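You operate a simulated robot arm through the tools that you are given. There is no shell and no other tool.

The job below is to be done with a simulated two-armed robot. You get a single attempt, and the scene is never put back.

## Task
Tip the small jug of stock into the small pan of soup, stir it even and lid it.
Fine: jug back where it stood, paddle back in its holder. Set down upright: small jug.

The check looks at the end state, three seconds after you hand in, the way a careful person would. Anything else that was tipped, shoved, dropped, spilled or broken makes it a failure. Lids that push on must go on centred and level and be pressed home; caps that screw on are set level and turned clockwise until they are tight.

## Robot
Two 7-joint arms with two-finger parallel grippers on one trunk that stands fixed in place. Base frame: the origin is at the foot of the trunk, x ahead of it, y to its left, z up. Readings come in mm, degrees, newtons and seconds.
The left shoulder is at [71, 156, 1355], the right one opposite. Each reaches about 1231 mm from its shoulder. Payload 3.91 kg a hand.
The TCP of each hand is the grasp point between the finger pads, 30 mm short of the fingertips. In the tool frame z runs along the fingers and y along their closing line. The gripper opens to 110 mm. The fingers are 20 mm wide and 10 mm thick; the gripper's body (48 by 112 mm) begins 55 mm behind the TCP.
Orientation is that of the tool frame in the base frame, as a unit quaternion [w, x, y, z]. With the fingers straight down and closing along the base's y, the tool's x points along the base's -x, its y along +y and its z along -z.

## Interface
- The arms move only by the tool move_arm. It takes "left_deltas", "right_deltas" or both (then of equal length, played together; a hand with none holds still); each is text: rows parted by semicolons, each of 7 numbers parted by spaces: the closure, from 0 (fully open) to 1 (shut), then the shift along the tool's x, y, z in mm, then the turn, a rotation vector about the tool's x, y, z in degrees. In form: jaw dx dy dz ax ay az; .... A call has 1 to 20 rows; each row is the pose to reach, as a shift and turn from the pose commanded when the call began, along the tool's axes at that moment. Rows are played at 5 a second. More than 50 mm and 8.6 degrees between two rows, or a gripper value outside its range, and nothing of the call is played. A pose out of reach is approached as far as the arm can. The call stops where the force on the tool passes 40 N (or 10 N more than at its start, if that is more) or the arm is blocked; 0.2 s more then pass. Each finger travels about 108 mm/s and halts on what it meets, pressing with about 31 N; the grip force reading is that of the motor and also rises with nothing between the fingers. The clock runs only during rows and for 0.2 s after the last one: add rows that repeat a pose to give the fingers time. It gives the time, the measured TCP pose, the force on the tool (base axes), the opening and the grip force at its end, in the units of the frame above (readings bear some noise), with the torque about the TCP (base axes, N m) and any sound that the robot's microphone picked up.
- Cameras (640 x 400 px; columns grow to the right, rows downward): "scene" is now at [127.8, 48.1, 1595.7]; the picture's right is [0.53, -0.85, -0.00], its down [-0.40, -0.25, -0.88] and it looks along [0.75, 0.47, -0.47] (base axes); focal length 214 px, centre (320, 200). "left" rides on the left gripper at [72, -17, -103] in its tool frame; the picture's right is [0.23, 0.97, 0.00], its down [-0.76, 0.18, -0.62] and it looks along [-0.61, 0.14, 0.78] (tool axes); focal length 222 px, centre (320, 200). "right" rides on the right gripper at [72, 17, -103] in its tool frame; the picture's right is [-0.23, 0.97, 0.00], its down [-0.76, -0.18, -0.62] and it looks along [-0.61, -0.14, 0.78] (tool axes); focal length 222 px, centre (320, 200). There is no depth. A picture from a camera that has moved, and an enlarged one, comes with that camera's place and axes in the base frame and with its lens.
- camera(camera): a new picture of that camera. No time passes.
- slide_trunk(by): slides the trunk up (or, below 0, down) by that many mm; the arms and the scene camera ride with it, the base frame stays. It gives what a move gives, with no picture.
- turn_head(pan, tilt): turns the head with the scene camera to pan (to the left, within 86 degrees either way) and tilt (down, from -29 to 69), counted from straight ahead of the robot. It gives what a move gives.
- enlarge(camera, box): a new picture of the part [left, top, right, bottom] of that camera's present view, enlarged. No time passes.
- close_job(): hands the job in; it is judged then, once.

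Nothing tells you positions but the pictures and the camera data. Unless the task says otherwise, let go and move clear before handing in.

The tools are called after "Call:" by a JSON object that holds its "method" and its "body". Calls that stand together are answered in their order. move_arm: Moves the arms, as the interface text tells. Its arguments: {"type":"object","properties":{"left_deltas":{"type":"string"},"right_deltas":{"type":"string"}},"required":[]} The other tools are called the same way: slide_trunk (by) moves the trunk up or down; turn_head (pan, tilt) turns the head that bears the scene camera; camera (camera) takes a picture; enlarge (camera, box) takes an enlarged picture of a part of a camera's view; close_job () hands the job in.

At the start:

```text
time_s: 0.0
left_position: [670.0, 598.3, 1480.4]
left_ee_rot: [-0.001, -0.001, 1.0, 0.0]
left_contact_force: [-0.1, -0.6, 0.0]
left_wrist_torque: [-0.01, 0.01, -0.01]
left_finger_gap: 110.0
left_gripper_force: 0.1
right_position: [532.2, -101.1, 1525.2]
right_ee_rot: [0.0, 0.0, 1.0, 0.001]
right_contact_force: [0.1, 0.1, 0.7]
right_wrist_torque: [0.04, 0.02, -0.02]
right_finger_gap: 110.2
right_gripper_force: 0.1
trunk travel left (down, up): [-800.0, 140.0]
head pan, tilt (commanded): [32.0, 27.8]
```

scene: 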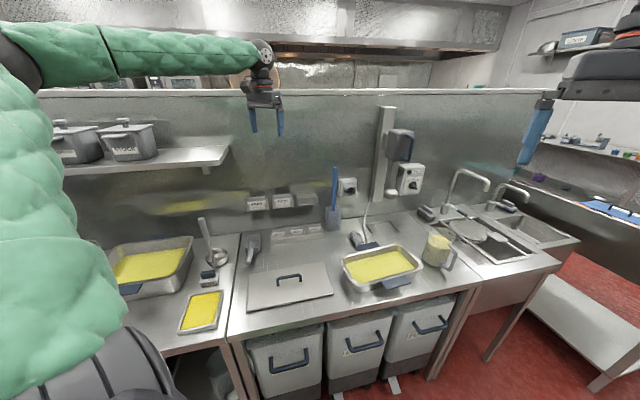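
right: 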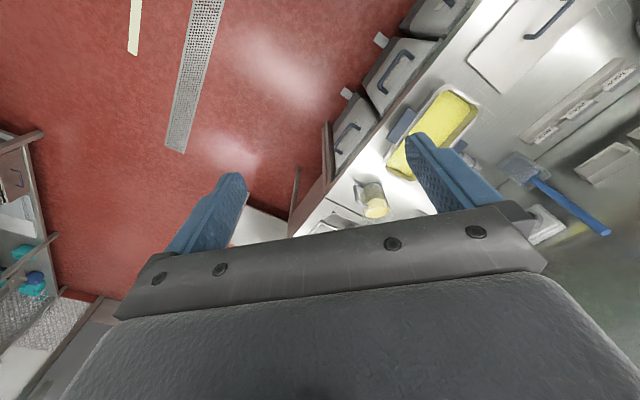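
left: 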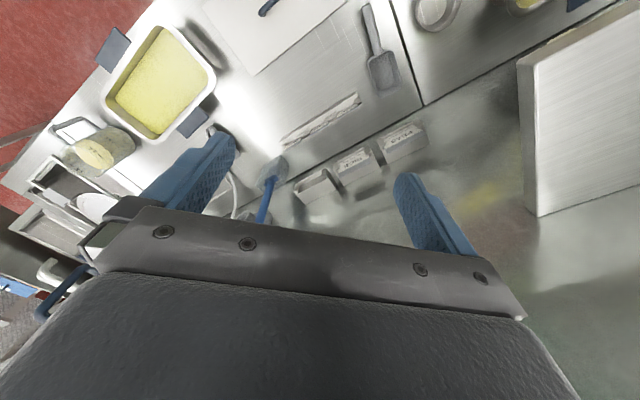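

I see a counter with a pan of yellow soup, a jug to its right, a flat lid with a handle on the left, and a blue-handled paddle in a holder at the back. I'll look closer before moving anything.

Call:
{"method": "enlarge", "body": {"camera": "scene", "box": [320, 140, 480, 310]}}

Call:
{"method": "enlarge", "body": {"camera": "scene", "box": [220, 160, 380, 330]}}

Call:
{"method": "enlarge", "body": {"camera": "scene", "box": [80, 180, 260, 340]}}

Call:
{"method": "enlarge", "body": {"camera": "left", "box": [0, 0, 320, 220]}}

Call:
{"method": "enlarge", "body": {"camera": "right", "box": [320, 40, 640, 260]}}

```text
2.35 times, centred on (400, 225) of scene
camera zoom: at [127.8, 48.1, 1595.7], right [0.53, -0.85, 0.0], down [-0.4, -0.25, -0.88], along [0.75, 0.47, -0.47], focal length 505 px, centre (132, 141)
```

zoom: 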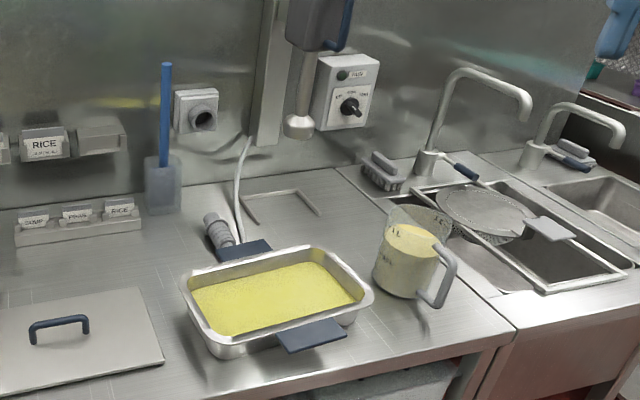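

```text
2.35 times, centred on (300, 245) of scene
camera zoom: at [127.8, 48.1, 1595.7], right [0.53, -0.85, 0.0], down [-0.4, -0.25, -0.88], along [0.75, 0.47, -0.47], focal length 505 px, centre (367, 94)
```

zoom: 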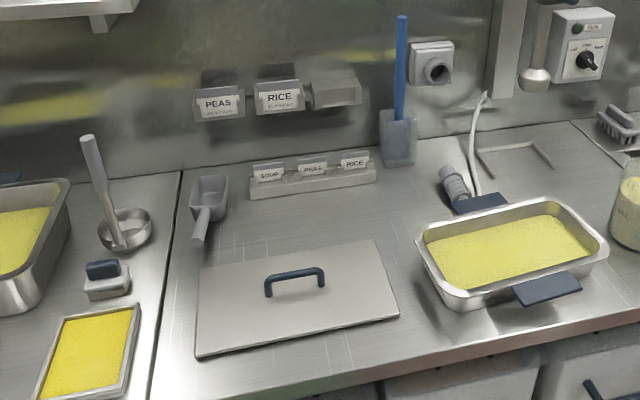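

```text
2.50 times, centred on (170, 260) of scene
camera zoom: at [127.8, 48.1, 1595.7], right [0.53, -0.85, 0.0], down [-0.4, -0.25, -0.88], along [0.75, 0.47, -0.47], focal length 536 px, centre (695, 50)
```

zoom: 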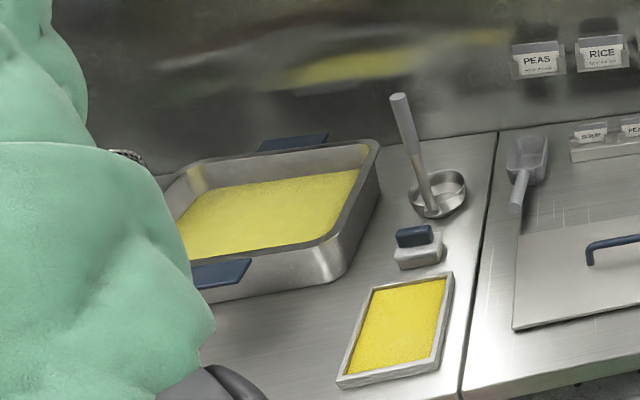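

```text
1.82 times, centred on (160, 110) of left
camera zoom: at [599.1, 580.3, 1583.1], right [-0.23, 0.97, 0.0], down [0.76, 0.18, 0.62], along [0.61, 0.14, -0.78], focal length 404 px, centre (611, 364)
```

zoom: 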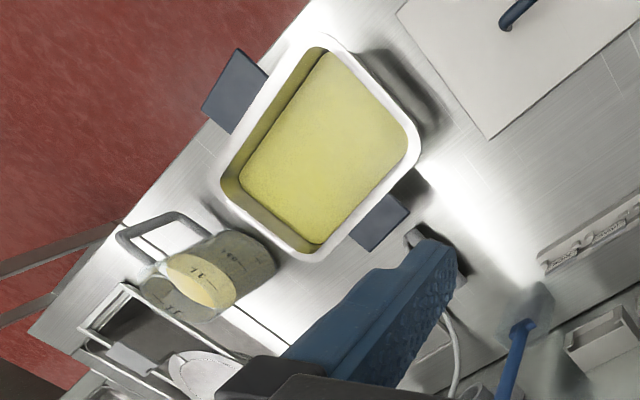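

```text
1.82 times, centred on (480, 150) of right
camera zoom: at [460.4, -83.3, 1627.1], right [0.23, 0.97, 0.0], down [0.76, -0.18, 0.62], along [0.61, -0.14, -0.78], focal length 404 px, centre (29, 291)
```

zoom: 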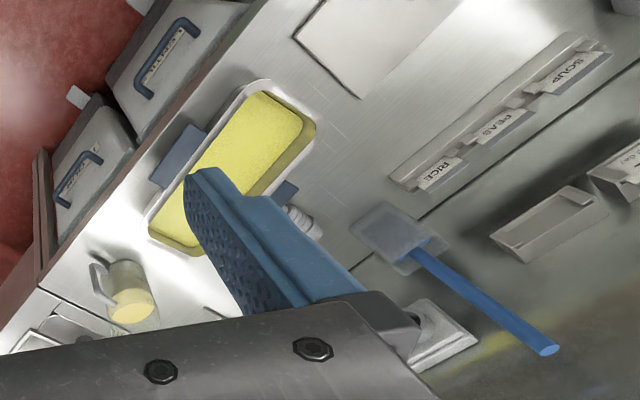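

The pan with two blue flap handles in the middle looks like the small pan, with the jug to its right. I'll look around with the head for other jugs, pans and lids and to get more accurate views.

Call:
{"method": "turn_head", "body": {"pan": 20, "tilt": 45}}

Call:
{"method": "camera", "body": {"camera": "scene"}}

Call:
{"method": "turn_head", "body": {"pan": 70, "tilt": 40}}

Call:
{"method": "camera", "body": {"camera": "scene"}}

Call:
{"method": "turn_head", "body": {"pan": -40, "tilt": 35}}

Call:
{"method": "camera", "body": {"camera": "scene"}}

```text
time_s: 0.8
left_position: [669.6, 598.4, 1480.7]
left_ee_rot: [0.0, -0.001, 1.0, 0.0]
left_contact_force: [0.2, 0.9, -0.6]
left_wrist_torque: [-0.01, 0.0, 0.02]
left_finger_gap: 110.0
left_gripper_force: 0.1
right_position: [533.0, -99.8, 1524.6]
right_ee_rot: [-0.001, -0.001, 1.0, 0.0]
right_contact_force: [0.0, 0.3, 0.7]
right_wrist_torque: [-0.03, 0.0, 0.03]
right_finger_gap: 109.8
right_gripper_force: 0.0
trunk travel left (down, up): [-800.0, 140.0]
head pan, tilt (commanded): [20.0, 45.0]
```

```text
taken
camera scene: at [126.7, 27.6, 1569.6], right [0.34, -0.94, 0.0], down [-0.66, -0.24, -0.71], along [0.66, 0.24, -0.71], focal length 214 px, centre (320, 200)
```

scene: 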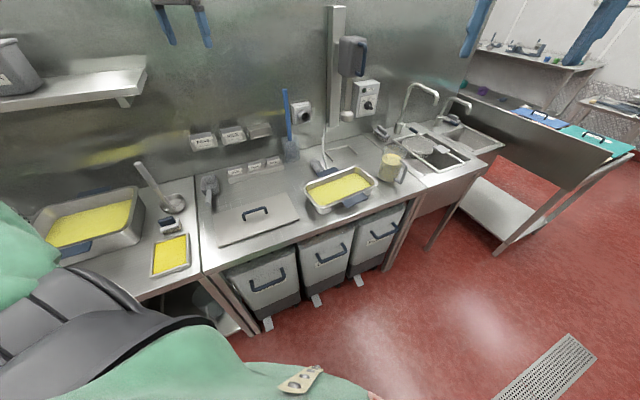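

```text
time_s: 2.0
left_position: [669.8, 598.4, 1480.4]
left_ee_rot: [0.0, 0.0, 1.0, 0.0]
left_contact_force: [-0.4, -0.6, -0.5]
left_wrist_torque: [0.03, -0.02, -0.02]
left_finger_gap: 110.0
left_gripper_force: 0.0
right_position: [532.4, -101.0, 1524.8]
right_ee_rot: [0.0, 0.0, 1.0, 0.0]
right_contact_force: [0.0, -0.5, 0.6]
right_wrist_torque: [0.0, 0.02, 0.0]
right_finger_gap: 110.2
right_gripper_force: 0.1
trunk travel left (down, up): [-800.0, 140.0]
head pan, tilt (commanded): [70.0, 40.0]
```

```text
taken
camera scene: at [79.5, 79.6, 1576.9], right [0.94, -0.34, 0.0], down [-0.22, -0.6, -0.77], along [0.26, 0.72, -0.64], focal length 214 px, centre (320, 200)
```

scene: 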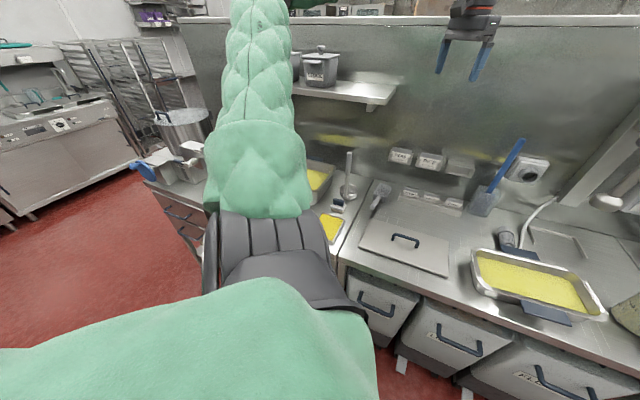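

```text
time_s: 3.9
left_position: [671.2, 598.3, 1480.2]
left_ee_rot: [0.001, 0.0, 1.0, -0.001]
left_contact_force: [0.3, 0.1, 0.4]
left_wrist_torque: [-0.01, -0.01, -0.05]
left_finger_gap: 110.2
left_gripper_force: 0.1
right_position: [532.6, -100.1, 1524.3]
right_ee_rot: [0.0, 0.0, 1.0, 0.0]
right_contact_force: [0.0, 0.2, -0.5]
right_wrist_torque: [-0.02, 0.01, -0.01]
right_finger_gap: 110.2
right_gripper_force: 0.1
trunk travel left (down, up): [-800.0, 140.0]
head pan, tilt (commanded): [-40.0, 35.0]
```

```text
taken
camera scene: at [117.9, -56.8, 1584.4], right [-0.64, -0.77, 0.0], down [-0.44, 0.37, -0.82], along [0.63, -0.53, -0.57], focal length 214 px, centre (320, 200)
```

scene: 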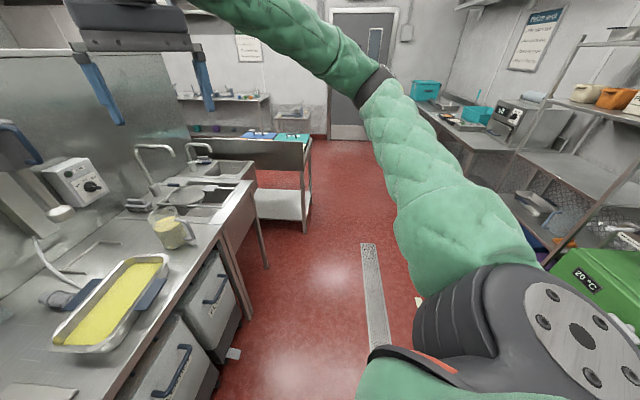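

The whole workbench is turned about 45° from my base; the counter top is around z≈870, the pan near (850,185), the jug near (1040,-10), the lid near (590,490), and the paddle at the back near (1030,525). I'll bring the right hand camera in for a better look at the jug and pan.

Call:
{"method": "move_arm", "body": {"right_deltas": "0 -30 5 30 0 0 0; 0 -60 10 60 0 0 0; 0 -90 15 90 0 0 0; 0 -120 20 120 0 0 0; 0 -150 25 150 0 0 0; 0 -180 30 180 0 0 0; 0 -210 35 210 0 0 0; 0 -228 40 245 0 0 0; 0 -228 40 245 0 0 0"}}

Call:
{"method": "camera", "body": {"camera": "right"}}

Call:
{"method": "turn_head", "body": {"pan": 20, "tilt": 35}}

Call:
{"method": "camera", "body": {"camera": "scene"}}

```text
time_s: 5.9
left_position: [669.8, 598.2, 1480.0]
left_ee_rot: [0.0, -0.001, 1.0, 0.0]
left_contact_force: [-0.8, 0.7, -0.4]
left_wrist_torque: [-0.01, -0.02, 0.01]
left_finger_gap: 110.0
left_gripper_force: 0.1
right_position: [761.6, -60.6, 1278.8]
right_ee_rot: [0.0, -0.001, 1.0, 0.0]
right_contact_force: [-0.9, -0.3, -0.1]
right_wrist_torque: [-0.01, -0.01, -0.02]
right_finger_gap: 110.0
right_gripper_force: 0.1
trunk travel left (down, up): [-800.0, 140.0]
head pan, tilt (commanded): [-40.0, 35.0]
```

```text
taken
camera right: at [689.1, -42.9, 1380.4], right [0.23, 0.97, 0.0], down [0.76, -0.18, 0.62], along [0.61, -0.14, -0.78], focal length 222 px, centre (320, 200)
```

right: 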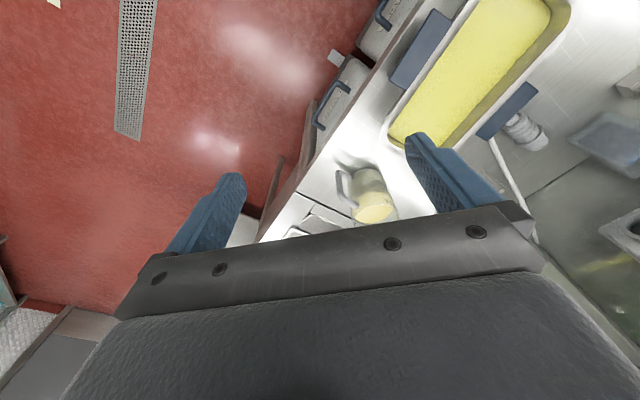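

```text
time_s: 7.2
left_position: [671.1, 597.7, 1480.1]
left_ee_rot: [0.0, -0.001, 1.0, -0.001]
left_contact_force: [-0.2, -0.2, 1.0]
left_wrist_torque: [-0.01, 0.02, 0.02]
left_finger_gap: 110.0
left_gripper_force: 0.1
right_position: [763.0, -59.2, 1277.9]
right_ee_rot: [0.0, 0.0, 1.0, 0.001]
right_contact_force: [0.1, 0.0, 0.3]
right_wrist_torque: [0.01, -0.03, 0.01]
right_finger_gap: 110.0
right_gripper_force: 0.1
trunk travel left (down, up): [-800.0, 140.0]
head pan, tilt (commanded): [20.0, 35.0]
```

```text
taken
camera scene: at [133.3, 29.9, 1584.4], right [0.34, -0.94, 0.0], down [-0.54, -0.2, -0.82], along [0.77, 0.28, -0.57], focal length 214 px, centre (320, 200)
```

scene: 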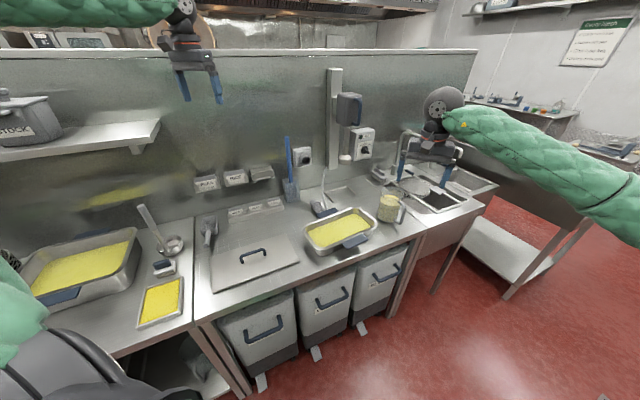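

The right hand camera now shows the jug and pan well. I'll enlarge these to measure handle direction, rim and counter points.

Call:
{"method": "enlarge", "body": {"camera": "right", "box": [300, 120, 460, 240]}}

Call:
{"method": "enlarge", "body": {"camera": "right", "box": [340, 0, 640, 190]}}

Call:
{"method": "enlarge", "body": {"camera": "scene", "box": [290, 170, 440, 270]}}

Call:
{"method": "enlarge", "body": {"camera": "scene", "box": [190, 120, 350, 240]}}

Call:
{"method": "enlarge", "body": {"camera": "scene", "box": [190, 190, 340, 300]}}

```text
3.33 times, centred on (380, 180) of right
camera zoom: at [689.5, -42.9, 1380.2], right [0.23, 0.97, 0.0], down [0.76, -0.18, 0.62], along [0.61, -0.14, -0.78], focal length 740 px, centre (120, 267)
```

zoom: 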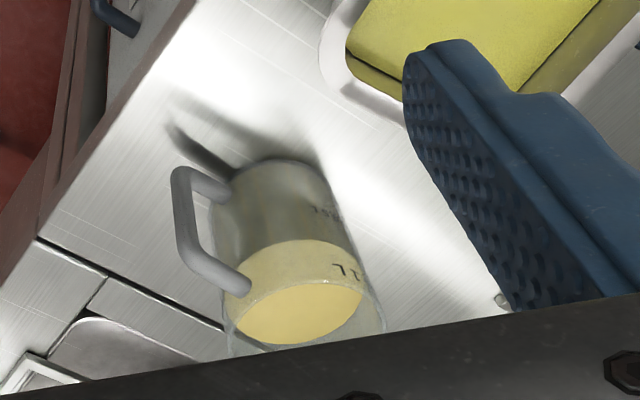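

```text
2.11 times, centred on (490, 95) of right
camera zoom: at [689.5, -42.9, 1380.2], right [0.23, 0.97, 0.0], down [0.76, -0.18, 0.62], along [0.61, -0.14, -0.78], focal length 468 px, centre (-38, 421)
```

zoom: 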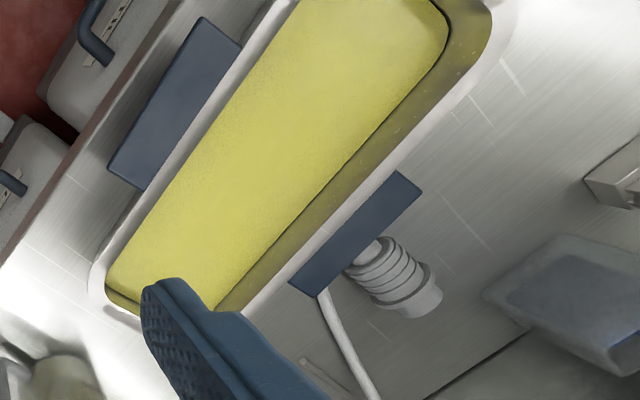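

```text
4.00 times, centred on (365, 220) of scene
camera zoom: at [133.3, 29.9, 1584.4], right [0.34, -0.94, 0.0], down [-0.54, -0.2, -0.82], along [0.77, 0.28, -0.57], focal length 858 px, centre (140, 120)
```

zoom: 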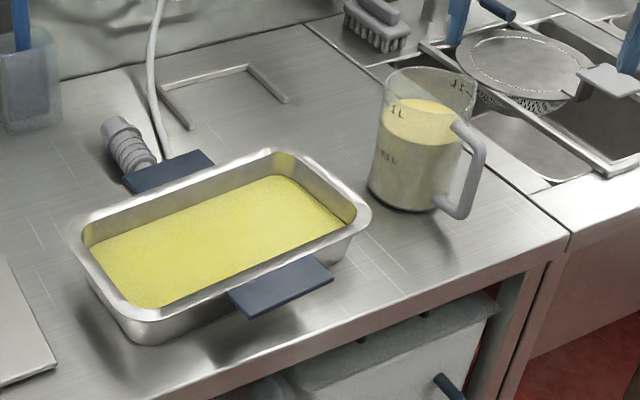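

```text
3.33 times, centred on (270, 180) of scene
camera zoom: at [133.3, 29.9, 1584.4], right [0.34, -0.94, 0.0], down [-0.54, -0.2, -0.82], along [0.77, 0.28, -0.57], focal length 715 px, centre (487, 267)
```

zoom: 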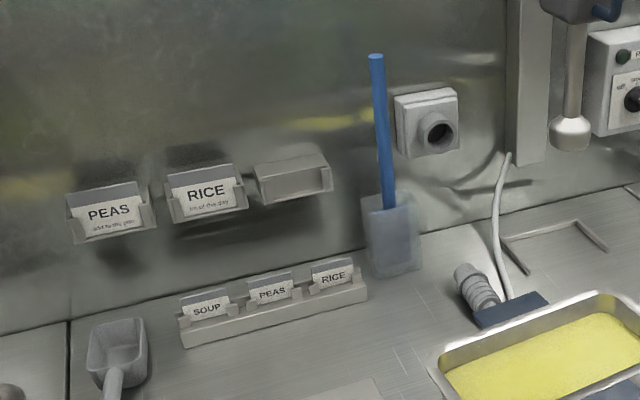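

```text
3.64 times, centred on (265, 245) of scene
camera zoom: at [133.3, 29.9, 1584.4], right [0.34, -0.94, 0.0], down [-0.54, -0.2, -0.82], along [0.77, 0.28, -0.57], focal length 780 px, centre (520, 36)
```

zoom: 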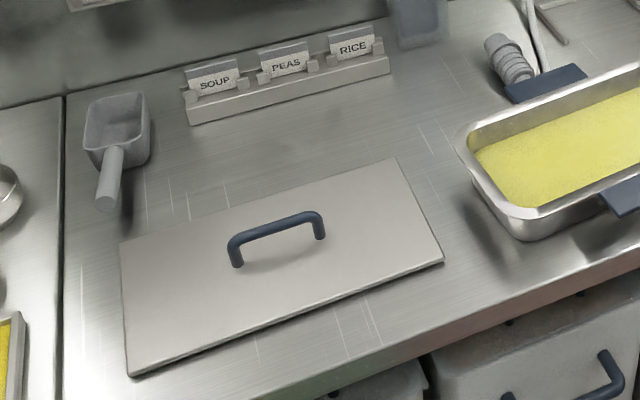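

The jug's handle points toward the front edge of the counter (bar at about (979,-67), z 916–1013), with the jug axis near (1044,3). The pan's rim is near z≈960, turned about -42°, and the lid plate is 325×176, turned about -45°. I'll park the right arm out of the way and bring the left hand in for close views.

Call:
{"method": "move_arm", "body": {"left_deltas": "0 -2.5 -40 21 0 0 0; 0 -5 -80 42 0 0 0; 0 -7.5 -120 63 0 0 0; 0 -10 -160 85 0 0 0; 0 -12 -200 106 0 0 0; 0 -15 -240 127 0 0 0; 0 -17 -280 148 0 0 0; 0 -20 -320 170 0 0 0; 0 -22 -360 191 0 0 0; 0 -24 -400 212 0 0 0; 0 -27 -438 233 0 0 0; 0 -27 -438 233 0 0 0", "right_deltas": "0 21 -31 -9 0 0 0; 0 42 -62 -18 0 0 0; 0 62 -93 -27 0 0 0; 0 83 -124 -36 0 0 0; 0 104 -155 -45 0 0 0; 0 124 -186 -55 0 0 0; 0 145 -217 -64 0 0 0; 0 166 -248 -73 0 0 0; 0 187 -279 -82 0 0 0; 0 207 -310 -91 0 0 0; 0 228 -340 -100 0 0 0; 0 228 -340 -100 0 0 0"}}

Call:
{"method": "camera", "body": {"camera": "left"}}

Call:
{"method": "camera", "body": {"camera": "scene"}}

```text
time_s: 9.8
left_position: [699.5, 157.8, 1249.2]
left_ee_rot: [0.0, 0.0, 1.0, -0.001]
left_contact_force: [0.2, -0.3, 0.1]
left_wrist_torque: [0.04, 0.01, -0.01]
left_finger_gap: 110.0
left_gripper_force: 0.1
right_position: [532.0, -402.0, 1380.5]
right_ee_rot: [0.001, 0.0, 1.0, 0.0]
right_contact_force: [0.1, 0.3, 0.6]
right_wrist_torque: [-0.02, -0.01, 0.0]
right_finger_gap: 110.0
right_gripper_force: 0.1
trunk travel left (down, up): [-800.0, 140.0]
head pan, tilt (commanded): [20.0, 35.0]
```

```text
taken
camera left: at [627.9, 141.6, 1351.5], right [-0.23, 0.97, 0.0], down [0.76, 0.18, 0.62], along [0.61, 0.14, -0.78], focal length 222 px, centre (320, 200)
```

left: 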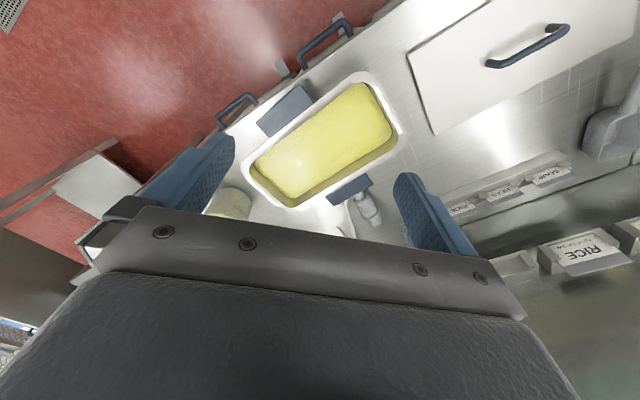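

```text
taken
camera scene: at [133.1, 30.7, 1584.4], right [0.34, -0.94, 0.0], down [-0.54, -0.2, -0.82], along [0.77, 0.28, -0.57], focal length 214 px, centre (320, 200)
```

scene: 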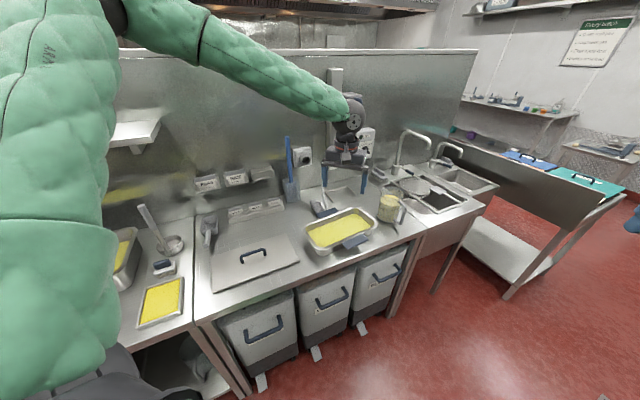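

The left hand now looks down on the pan. I'll enlarge the pan and lid handle for measurement.

Call:
{"method": "enlarge", "body": {"camera": "left", "box": [220, 60, 420, 220]}}

Call:
{"method": "enlarge", "body": {"camera": "left", "box": [390, 0, 640, 170]}}

Call:
{"method": "enlarge", "body": {"camera": "scene", "box": [300, 80, 420, 200]}}

```text
2.50 times, centred on (320, 140) of left
camera zoom: at [627.9, 141.6, 1351.5], right [-0.23, 0.97, 0.0], down [0.76, 0.18, 0.62], along [0.61, 0.14, -0.78], focal length 555 px, centre (320, 350)
```

zoom: 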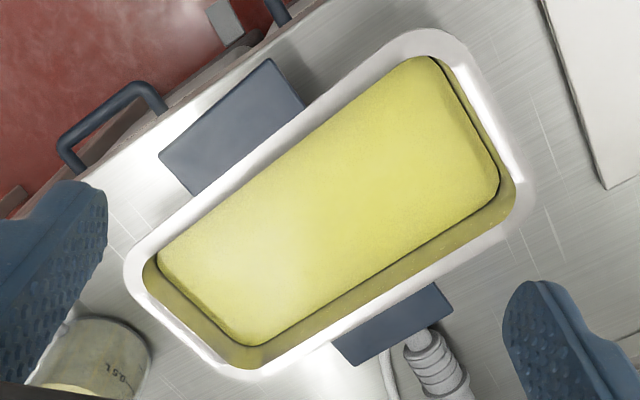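

```text
2.35 times, centred on (515, 85) of left
camera zoom: at [627.9, 141.6, 1351.5], right [-0.23, 0.97, 0.0], down [0.76, 0.18, 0.62], along [0.61, 0.14, -0.78], focal length 523 px, centre (-139, 471)
```

zoom: 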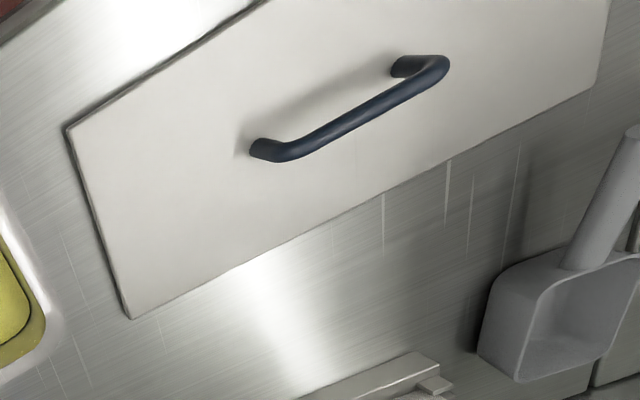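

```text
3.33 times, centred on (360, 140) of scene
camera zoom: at [133.1, 30.7, 1584.4], right [0.34, -0.94, 0.0], down [-0.54, -0.2, -0.82], along [0.77, 0.28, -0.57], focal length 715 px, centre (187, 400)
```

zoom: 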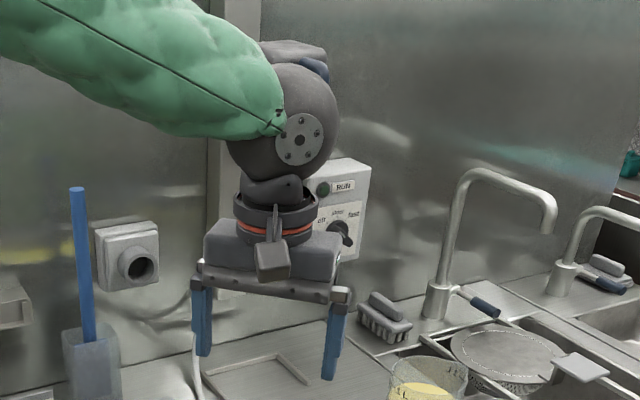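

The pan measures roughly 318×170, turned about -40°, centred near (830,188) with its rim near z≈952. The lid handle bar is centred near (581,473), z≈930. Now a close look at the jug from above.

Call:
{"method": "move_arm", "body": {"left_deltas": "0 -39 -21 6 0 0 0; 0 -78 -42 12 0 0 0; 0 -117 -63 18 0 0 0; 0 -156 -84 24 0 0 0; 0 -195 -105 31 0 0 0; 0 -234 -126 37 0 0 0; 0 -273 -147 43 0 0 0; 0 -310 -168 49 0 0 0; 0 -310 -168 49 0 0 0"}}

Call:
{"method": "camera", "body": {"camera": "left"}}

Call:
{"method": "enlarge", "body": {"camera": "left", "box": [220, 60, 420, 220]}}

Call:
{"method": "enlarge", "body": {"camera": "scene", "box": [350, 160, 430, 240]}}

```text
time_s: 11.8
left_position: [842.7, 152.7, 1242.3]
left_ee_rot: [0.0, -0.001, 1.0, 0.0]
left_contact_force: [-0.3, 0.7, 0.3]
left_wrist_torque: [-0.01, 0.0, 0.0]
left_finger_gap: 110.0
left_gripper_force: 0.0
left hand out of reach, approached as far as the arm can: row 3, 4, 5, 6, 7, 8, 9
right_position: [531.7, -401.2, 1380.1]
right_ee_rot: [0.0, 0.0, 1.0, 0.0]
right_contact_force: [-0.3, 0.1, 1.5]
right_wrist_torque: [0.0, -0.02, -0.02]
right_finger_gap: 110.3
right_gripper_force: 0.1
trunk travel left (down, up): [-800.0, 140.0]
head pan, tilt (commanded): [20.0, 35.0]
```

```text
taken
camera left: at [772.3, 135.2, 1345.8], right [-0.23, 0.97, 0.0], down [0.76, 0.18, 0.62], along [0.61, 0.14, -0.78], focal length 222 px, centre (320, 200)
```

left: 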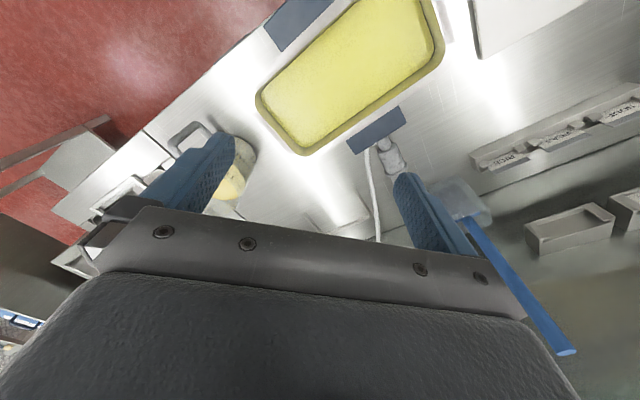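

```text
2.50 times, centred on (320, 140) of left
camera zoom: at [772.3, 135.2, 1345.8], right [-0.23, 0.97, 0.0], down [0.76, 0.18, 0.62], along [0.61, 0.14, -0.78], focal length 555 px, centre (320, 350)
```

zoom: 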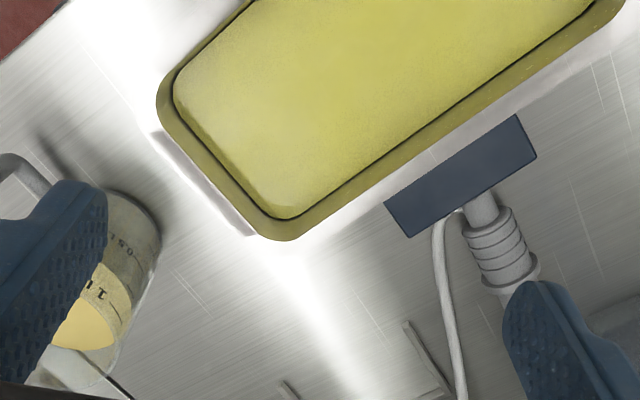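

```text
5.00 times, centred on (390, 200) of scene
camera zoom: at [132.6, 29.3, 1584.5], right [0.34, -0.94, 0.0], down [-0.54, -0.2, -0.82], along [0.77, 0.28, -0.57], focal length 1072 px, centre (-30, 200)
```

zoom: 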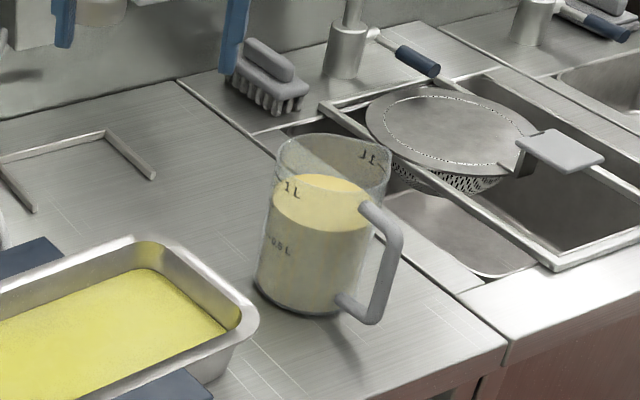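

The straight-down reach is more limited than I expected, so I'll plan with pitched hands and the trunk. I'll zoom further on the jug, lid and paddle to measure body diameter, handle and spout.

Call:
{"method": "enlarge", "body": {"camera": "scene", "box": [374, 184, 414, 224]}}

Call:
{"method": "enlarge", "body": {"camera": "scene", "box": [278, 130, 308, 210]}}

Call:
{"method": "enlarge", "body": {"camera": "scene", "box": [300, 200, 380, 260]}}

Call:
{"method": "enlarge", "body": {"camera": "left", "box": [440, 170, 600, 370]}}

```text
10.00 times, centred on (394, 204) of scene
camera zoom: at [132.6, 29.3, 1584.5], right [0.34, -0.94, 0.0], down [-0.54, -0.2, -0.82], along [0.77, 0.28, -0.57], focal length 2145 px, centre (-420, 160)
```

zoom: 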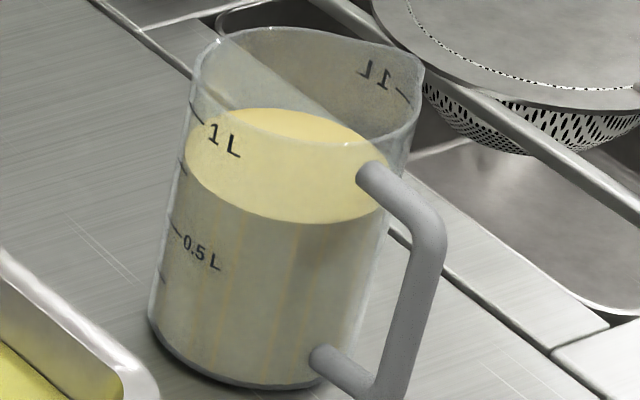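

```text
5.00 times, centred on (293, 170) of scene
camera zoom: at [132.6, 29.3, 1584.5], right [0.34, -0.94, 0.0], down [-0.54, -0.2, -0.82], along [0.77, 0.28, -0.57], focal length 1072 px, centre (455, 350)
```

zoom: 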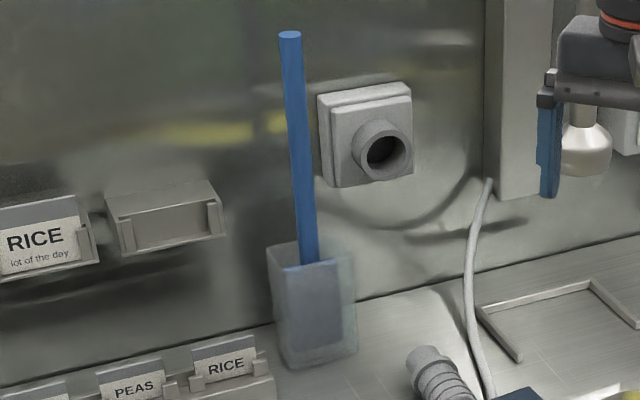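

```text
6.67 times, centred on (340, 230) of scene
camera zoom: at [132.6, 29.3, 1584.5], right [0.34, -0.94, 0.0], down [-0.54, -0.2, -0.82], along [0.77, 0.28, -0.57], focal length 1430 px, centre (187, 0)
```

zoom: 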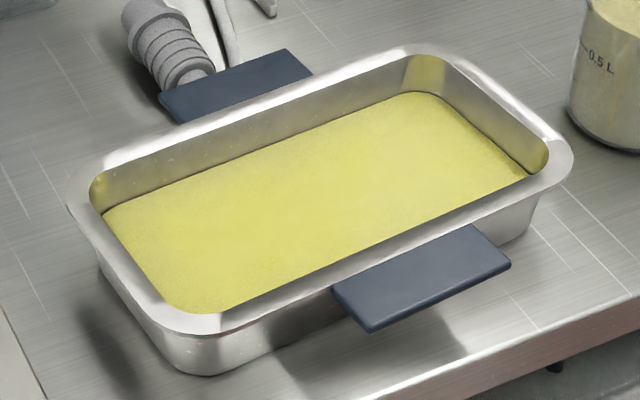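

```text
2.00 times, centred on (520, 270) of left
camera zoom: at [772.3, 135.2, 1345.8], right [-0.23, 0.97, 0.0], down [0.76, 0.18, 0.62], along [0.61, 0.14, -0.78], focal length 444 px, centre (-80, 60)
```

zoom: 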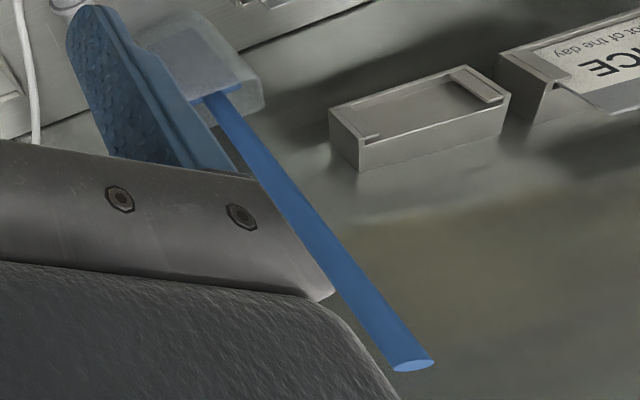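

The jug body is a straight cylinder of about 106 mm, too tight for the gripper, so I must hold the handle: a round bar about 15 mm thick. I'll back the left arm off the out-of-reach target to settle its commanded pose, then approach the handle with a pitched hand.

Call:
{"method": "move_arm", "body": {"left_deltas": "0 35 25 -7 0 0 0; 0 70 50 -14 0 0 0; 0 105 75 -21 0 0 0; 0 140 100 -28 0 0 0; 0 175 125 -34 0 0 0; 0 200 150 -40 0 0 0; 0 200 150 -40 0 0 0"}}

```text
time_s: 13.4
left_position: [645.4, 306.7, 1284.7]
left_ee_rot: [0.0, -0.001, 1.0, 0.0]
left_contact_force: [-0.2, -0.1, -0.3]
left_wrist_torque: [-0.02, -0.01, -0.01]
left_finger_gap: 110.0
left_gripper_force: 0.1
right_position: [532.2, -401.1, 1378.9]
right_ee_rot: [-0.001, 0.0, 1.0, 0.0]
right_contact_force: [0.7, -0.4, -0.2]
right_wrist_torque: [0.04, 0.05, -0.01]
right_finger_gap: 109.9
right_gripper_force: 0.0
trunk travel left (down, up): [-800.0, 140.0]
head pan, tilt (commanded): [20.0, 35.0]
```

The commanded pose was clipped to where the arm really was, good. Now I turn the left hand toward the handle's plane normal (yaw about -38°, pitched 38° below horizontal) while moving nearer, staying high above the pan.

Call:
{"method": "move_arm", "body": {"left_deltas": "0.3 -14.5 -21.6 10.5 1.72 -5.0 3.53; 0.3 -29 -43.2 21 3.44 -10 7.06; 0.3 -43.5 -64.8 31.5 5.16 -15 10.59; 0.3 -58 -86.4 42 6.88 -20 14.12; 0.3 -72.5 -108 52.5 8.6 -25 17.65; 0.3 -87 -129.6 63 10.32 -30 21.18; 0.3 -101.5 -151.2 73.5 12.04 -35 24.71; 0.3 -116 -172.8 84 13.76 -40 28.24; 0.3 -130.5 -194.4 94.5 15.48 -45 31.77; 0.3 -145 -216 105 17.2 -50 35.3; 0.3 -145 -216 105 17.2 -50 35.3"}}

Call:
{"method": "camera", "body": {"camera": "left"}}

Call:
{"method": "camera", "body": {"camera": "scene"}}

```text
time_s: 15.8
left_position: [786.7, 89.5, 1179.7]
left_ee_rot: [0.415, 0.292, 0.85, -0.143]
left_contact_force: [-0.4, -0.8, 0.0]
left_wrist_torque: [0.01, 0.0, 0.02]
left_finger_gap: 77.2
left_gripper_force: 0.1
right_position: [531.5, -401.3, 1380.4]
right_ee_rot: [0.0, -0.001, 1.0, 0.0]
right_contact_force: [0.5, -0.7, 0.5]
right_wrist_torque: [0.01, 0.01, -0.02]
right_finger_gap: 110.3
right_gripper_force: 0.1
trunk travel left (down, up): [-800.0, 140.0]
head pan, tilt (commanded): [20.0, 35.0]
```

```text
taken
camera left: at [678.4, 153.6, 1186.0], right [0.49, 0.85, -0.18], down [0.09, 0.15, 0.98], along [0.87, -0.5, 0.0], focal length 222 px, centre (320, 200)
```

left: 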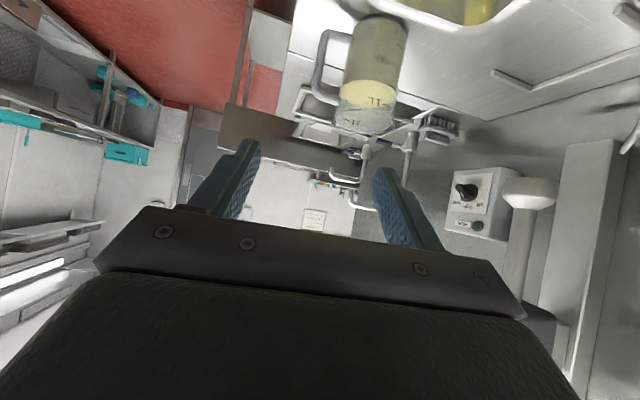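

```text
taken
camera scene: at [132.1, 29.5, 1584.5], right [0.34, -0.94, 0.0], down [-0.54, -0.2, -0.82], along [0.77, 0.28, -0.57], focal length 214 px, centre (320, 200)
```

scene: 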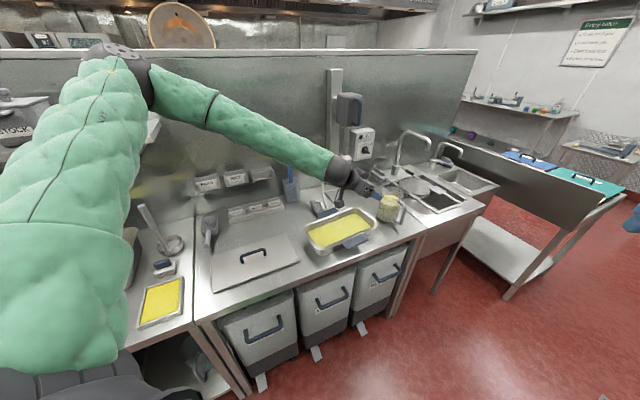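

The pitched pose is reachable and the jug with its handle is visible between the fingers. I'll enlarge to pin down the handle bar's position.

Call:
{"method": "enlarge", "body": {"camera": "left", "box": [290, 0, 430, 140]}}

Call:
{"method": "enlarge", "body": {"camera": "scene", "box": [344, 164, 424, 244]}}

```text
2.86 times, centred on (360, 70) of left
camera zoom: at [678.4, 153.6, 1186.0], right [0.49, 0.85, -0.18], down [0.09, 0.15, 0.98], along [0.87, -0.5, 0.0], focal length 635 px, centre (206, 571)
```

zoom: 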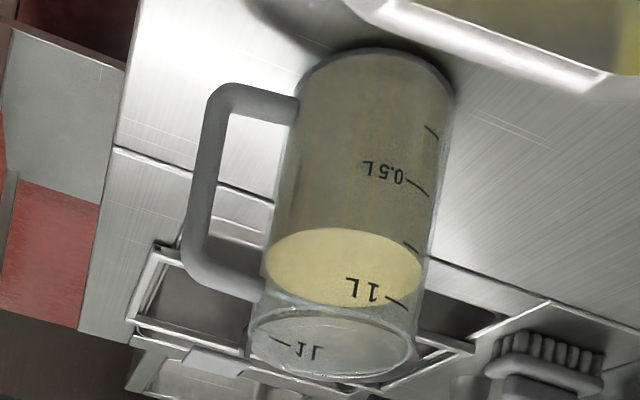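

```text
5.00 times, centred on (384, 204) of scene
camera zoom: at [132.1, 29.5, 1584.5], right [0.34, -0.94, 0.0], down [-0.54, -0.2, -0.82], along [0.77, 0.28, -0.57], focal length 1072 px, centre (0, 180)
```

zoom: 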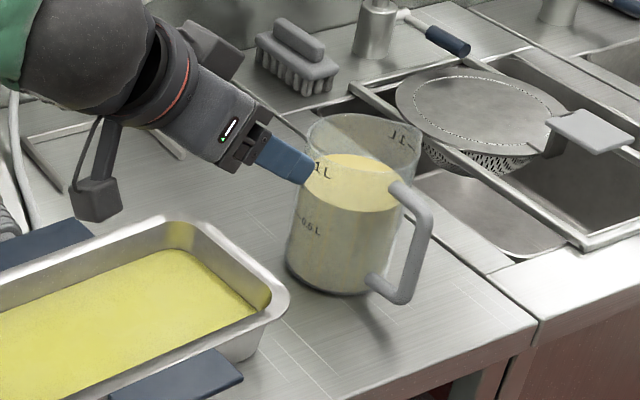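

The handle bar sits near (978,-64) from z≈915 to 1012, with the jug axis at about (1044,3). My plan is to put one finger through the handle opening and clamp the bar radially. First I'll test in free air, above everything, whether the left arm can make the pouring rotation.

Call:
{"method": "move_arm", "body": {"left_deltas": "0.3 -3.9 4.6 -5.9 5.11 0.73 -6.54; 0.3 -7.8 9.2 -11.7 10.22 1.46 -13.08; 0.3 -11.7 13.8 -17.6 15.34 2.18 -19.62; 0.3 -15.5 18.4 -23.4 20.45 2.91 -26.16; 0.3 -19.4 23 -29.3 25.56 3.64 -32.7; 0.3 -23.3 27.7 -35.2 30.67 4.37 -39.24; 0.3 -27.2 32.3 -41 35.78 5.09 -45.78; 0.3 -31.1 36.9 -46.9 40.9 5.82 -52.32; 0.3 -35 41.5 -52.7 46.01 6.55 -58.86; 0.3 -38.8 46.1 -58.6 51.12 7.28 -65.4; 0.3 -42.7 50.7 -64.4 56.23 8 -71.94; 0.3 -46.6 55.3 -70.3 61.35 8.73 -78.48; 0.3 -46.6 55.3 -70.3 61.35 8.73 -78.48"}}

Call:
{"method": "camera", "body": {"camera": "scene"}}

```text
time_s: 18.6
left_position: [801.1, 149.8, 1258.9]
left_ee_rot: [0.014, 0.119, -0.683, 0.721]
left_contact_force: [0.0, -0.2, 0.7]
left_wrist_torque: [0.04, -0.01, -0.04]
left_finger_gap: 77.0
left_gripper_force: 0.1
right_position: [531.3, -401.2, 1379.6]
right_ee_rot: [0.001, 0.0, 1.0, 0.0]
right_contact_force: [0.0, 0.3, -0.8]
right_wrist_torque: [0.01, 0.02, -0.01]
right_finger_gap: 109.9
right_gripper_force: 0.1
trunk travel left (down, up): [-800.0, 140.0]
head pan, tilt (commanded): [20.0, 35.0]
```

```text
taken
camera scene: at [132.9, 29.2, 1584.4], right [0.34, -0.94, 0.0], down [-0.54, -0.2, -0.82], along [0.77, 0.28, -0.57], focal length 214 px, centre (320, 200)
```

scene: 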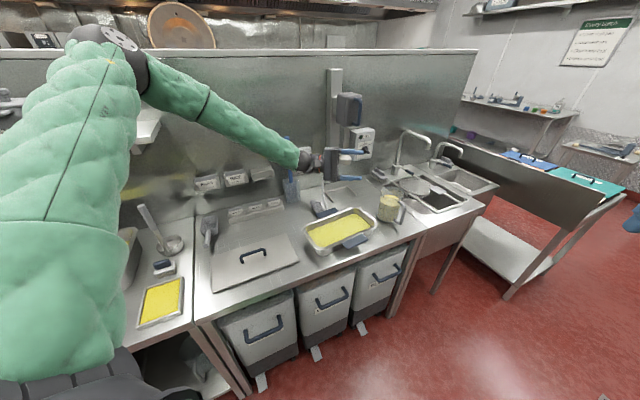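

The 100° pour rotation is reachable. I'll test a bit more tilt, then come back and go for the handle.

Call:
{"method": "move_arm", "body": {"left_deltas": "0.3 0 0 0 4.91 0.7 -6.28; 0.3 0 0 0 9.82 1.4 -12.56; 0.3 0 0 0 14.72 2.1 -18.84; 0.3 0 0 0 18.4 2.62 -23.54; 0.3 0 0 0 18.4 2.62 -23.54"}}

```text
time_s: 19.8
left_position: [800.8, 149.7, 1259.3]
left_ee_rot: [0.156, 0.24, -0.52, 0.805]
left_contact_force: [0.4, 0.0, 0.8]
left_wrist_torque: [-0.01, 0.01, -0.01]
left_finger_gap: 77.0
left_gripper_force: 0.0
right_position: [531.8, -401.8, 1378.8]
right_ee_rot: [0.0, -0.001, 1.0, 0.0]
right_contact_force: [-0.7, 0.6, -0.5]
right_wrist_torque: [0.02, -0.01, -0.01]
right_finger_gap: 109.7
right_gripper_force: 0.0
trunk travel left (down, up): [-800.0, 140.0]
head pan, tilt (commanded): [20.0, 35.0]
```

The arm can tilt well past 120°. Now I undo that rotation and go to a pre-grasp pose in front of the handle opening with the fingers about 50 mm apart.

Call:
{"method": "move_arm", "body": {"left_deltas": "0.3 0 0 0 -4.985 -0.709 6.377; 0.3 0 0 0 -9.97 -1.418 12.754; 0.3 0 0 0 -14.955 -2.127 19.131; 0.3 0 0 0 -19.94 -2.836 25.508; 0.3 0 0 0 -24.925 -3.545 31.885; 0.3 0 0 0 -29.91 -4.254 38.262; 0.3 0 0 0 -34.895 -4.963 44.639; 0.3 0 0 0 -39.88 -5.672 51.016; 0.3 0 0 0 -44.865 -6.381 57.393; 0.3 0 0 0 -49.85 -7.09 63.77; 0.3 0 0 0 -54.835 -7.799 70.147; 0.3 0 0 0 -59.82 -8.508 76.524; 0.3 0 0 0 -64.805 -9.217 82.901; 0.3 0 0 0 -69.79 -9.926 89.278; 0.3 0 0 0 -74.775 -10.635 95.655; 0.3 0 0 0 -79.76 -11.344 102.03; 0.3 0 0 0 -79.76 -11.344 102.03"}}

Call:
{"method": "move_arm", "body": {"left_deltas": "0.55 6.5 -8.8 35.9 -0.74 0.87 -0.66; 0.55 13 -17.5 71.8 -1.49 1.73 -1.32; 0.55 19.4 -26.3 107.6 -2.23 2.6 -1.98; 0.55 25.9 -35.1 143.5 -2.97 3.47 -2.64; 0.55 32.4 -43.8 179.4 -3.71 4.33 -3.29; 0.55 38.9 -52.6 215.3 -4.46 5.2 -3.95; 0.55 45.3 -61.3 251.1 -5.2 6.06 -4.61; 0.55 51.8 -70.1 287 -5.94 6.93 -5.27; 0.55 51.8 -70.1 287 -5.94 6.93 -5.27"}}

Call:
{"method": "camera", "body": {"camera": "left"}}

Call:
{"method": "enlarge", "body": {"camera": "scene", "box": [344, 164, 424, 244]}}

```text
time_s: 23.4
left_position: [800.9, 150.6, 1259.6]
left_ee_rot: [0.415, 0.293, 0.85, -0.142]
left_contact_force: [0.1, 0.2, -0.5]
left_wrist_torque: [0.04, -0.01, -0.02]
left_finger_gap: 77.1
left_gripper_force: 0.0
right_position: [531.9, -401.2, 1379.7]
right_ee_rot: [0.0, 0.0, 1.0, 0.0]
right_contact_force: [0.0, 0.0, -0.6]
right_wrist_torque: [0.05, 0.01, 0.0]
right_finger_gap: 110.1
right_gripper_force: 0.0
trunk travel left (down, up): [-800.0, 140.0]
head pan, tilt (commanded): [20.0, 35.0]
```

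```text
time_s: 25.4
left_position: [841.8, 81.3, 1124.0]
left_ee_rot: [0.37, 0.239, 0.892, -0.099]
left_contact_force: [-0.6, -0.2, 0.0]
left_wrist_torque: [-0.02, 0.01, 0.02]
left_finger_gap: 49.3
left_gripper_force: 0.1
left hand out of reach, approached as far as the arm can: row 5, 6, 7, 8, 9
right_position: [531.1, -402.5, 1379.3]
right_ee_rot: [0.0, -0.001, 1.0, 0.0]
right_contact_force: [-0.6, 0.0, -0.2]
right_wrist_torque: [-0.02, -0.02, 0.01]
right_finger_gap: 109.9
right_gripper_force: 0.1
trunk travel left (down, up): [-800.0, 140.0]
head pan, tilt (commanded): [20.0, 35.0]
```

```text
taken
camera left: at [726.6, 127.6, 1144.9], right [0.35, 0.92, -0.16], down [0.17, 0.11, 0.98], along [0.92, -0.37, -0.12], focal length 222 px, centre (320, 200)
```

left: 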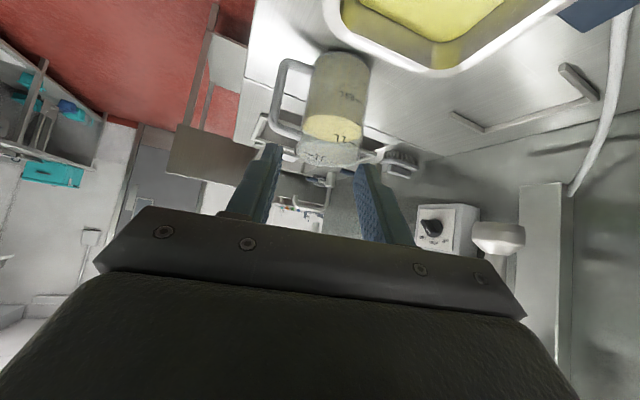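

```text
5.00 times, centred on (384, 204) of scene
camera zoom: at [133.5, 29.3, 1584.4], right [0.34, -0.94, 0.0], down [-0.54, -0.2, -0.82], along [0.77, 0.28, -0.57], focal length 1072 px, centre (0, 180)
```

zoom: 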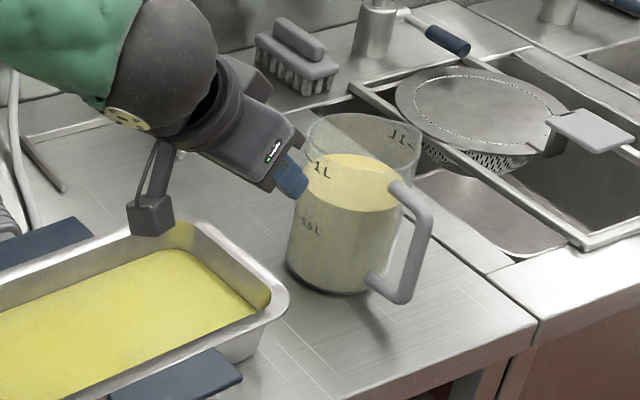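

The arm stopped short of the pre-grasp pose, so I'll check its posture before deciding how to use the trunk.

Call:
{"method": "turn_head", "body": {"pan": 40, "tilt": 10}}

Call:
{"method": "camera", "body": {"camera": "scene"}}

```text
time_s: 26.2
left_position: [841.0, 80.8, 1123.0]
left_ee_rot: [0.371, 0.239, 0.892, -0.1]
left_contact_force: [-0.5, -1.3, 0.3]
left_wrist_torque: [0.0, -0.01, 0.02]
left_finger_gap: 49.1
left_gripper_force: 0.0
right_position: [531.5, -401.7, 1380.3]
right_ee_rot: [-0.001, -0.001, 1.0, 0.0]
right_contact_force: [0.1, -0.5, -0.1]
right_wrist_torque: [-0.03, -0.01, 0.04]
right_finger_gap: 110.1
right_gripper_force: 0.1
trunk travel left (down, up): [-800.0, 140.0]
head pan, tilt (commanded): [40.0, 10.0]
```

```text
taken
camera scene: at [121.5, 59.0, 1624.5], right [0.64, -0.77, 0.0], down [-0.13, -0.11, -0.98], along [0.75, 0.63, -0.17], focal length 214 px, centre (320, 200)
```

scene: 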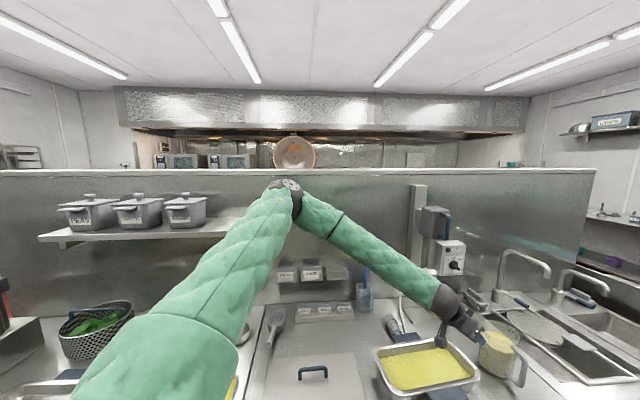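

The elbow is high and the wrist is nearly straight in line with the forearm, which blocks this pose. I'll lift the left hand clear, then lower the trunk so the forearm comes in flatter.

Call:
{"method": "move_arm", "body": {"left_deltas": "0.55 -7.4 8.6 -39.8 0 0 0; 0.55 -14.7 17.2 -79.6 0 0 0; 0.55 -22.1 25.7 -119.3 0 0 0; 0.55 -29.5 34.3 -159.1 0 0 0; 0.55 -36.8 42.9 -198.9 0 0 0; 0.55 -44.2 51.5 -238.7 0 0 0; 0.55 -51.6 60 -278.4 0 0 0; 0.55 -58.9 68.6 -318.2 0 0 0; 0.55 -66.3 77.2 -358 0 0 0; 0.55 -66.3 77.2 -358 0 0 0"}}

```text
time_s: 28.4
left_position: [703.0, 252.2, 1422.7]
left_ee_rot: [0.37, 0.239, 0.893, -0.099]
left_contact_force: [0.9, 0.0, -0.6]
left_wrist_torque: [-0.02, 0.0, -0.03]
left_finger_gap: 49.7
left_gripper_force: 0.2
right_position: [533.8, -401.1, 1378.7]
right_ee_rot: [0.0, 0.0, 1.0, 0.0]
right_contact_force: [0.3, 0.6, -0.2]
right_wrist_torque: [0.0, -0.03, 0.0]
right_finger_gap: 110.2
right_gripper_force: 0.0
trunk travel left (down, up): [-800.0, 140.0]
head pan, tilt (commanded): [40.0, 10.0]
```

Call:
{"method": "slide_trunk", "body": {"by": -300}}

Call:
{"method": "turn_head", "body": {"pan": 22, "tilt": 20}}

Call:
{"method": "camera", "body": {"camera": "scene"}}

Call:
{"method": "camera", "body": {"camera": "left"}}

```text
time_s: 31.4
left_position: [702.4, 251.8, 1122.6]
left_ee_rot: [0.37, 0.239, 0.892, -0.099]
left_contact_force: [0.1, -0.2, -0.9]
left_wrist_torque: [-0.01, 0.02, -0.01]
left_finger_gap: 49.5
left_gripper_force: 0.0
right_position: [531.7, -400.5, 1080.5]
right_ee_rot: [0.001, 0.0, 1.0, 0.0]
right_contact_force: [-0.7, -0.6, 0.3]
right_wrist_torque: [-0.02, 0.0, 0.02]
right_finger_gap: 110.0
right_gripper_force: 0.1
trunk travel left (down, up): [-500.0, 440.0]
head pan, tilt (commanded): [40.0, 10.0]
```

```text
time_s: 32.3
left_position: [701.1, 252.0, 1123.0]
left_ee_rot: [0.37, 0.239, 0.892, -0.099]
left_contact_force: [0.1, 0.4, -1.0]
left_wrist_torque: [0.01, -0.01, 0.02]
left_finger_gap: 49.3
left_gripper_force: 0.1
right_position: [531.0, -400.0, 1079.5]
right_ee_rot: [0.0, 0.0, 1.0, 0.0]
right_contact_force: [-0.3, -0.1, -0.7]
right_wrist_torque: [-0.04, -0.01, -0.01]
right_finger_gap: 110.1
right_gripper_force: 0.0
trunk travel left (down, up): [-500.0, 440.0]
head pan, tilt (commanded): [22.0, 20.0]
```

```text
taken
camera scene: at [136.4, 34.4, 1308.3], right [0.38, -0.93, 0.0], down [-0.32, -0.13, -0.94], along [0.87, 0.35, -0.34], focal length 214 px, centre (320, 200)
```

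scene: 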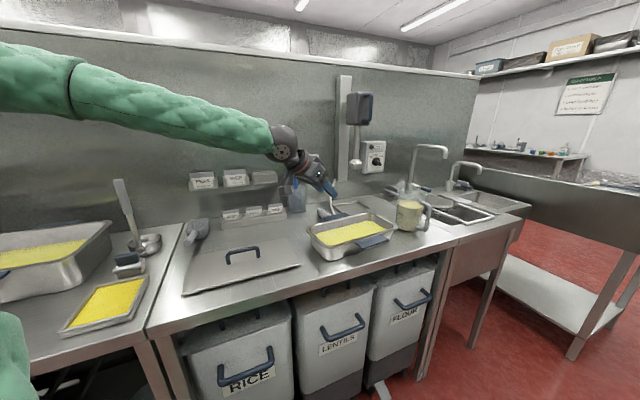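

```text
taken
camera left: at [586.7, 299.3, 1144.6], right [0.35, 0.92, -0.16], down [0.17, 0.11, 0.98], along [0.92, -0.37, -0.12], focal length 222 px, centre (320, 200)
```

left: 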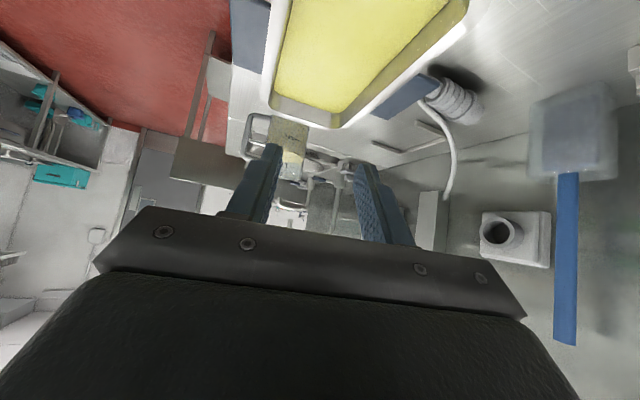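

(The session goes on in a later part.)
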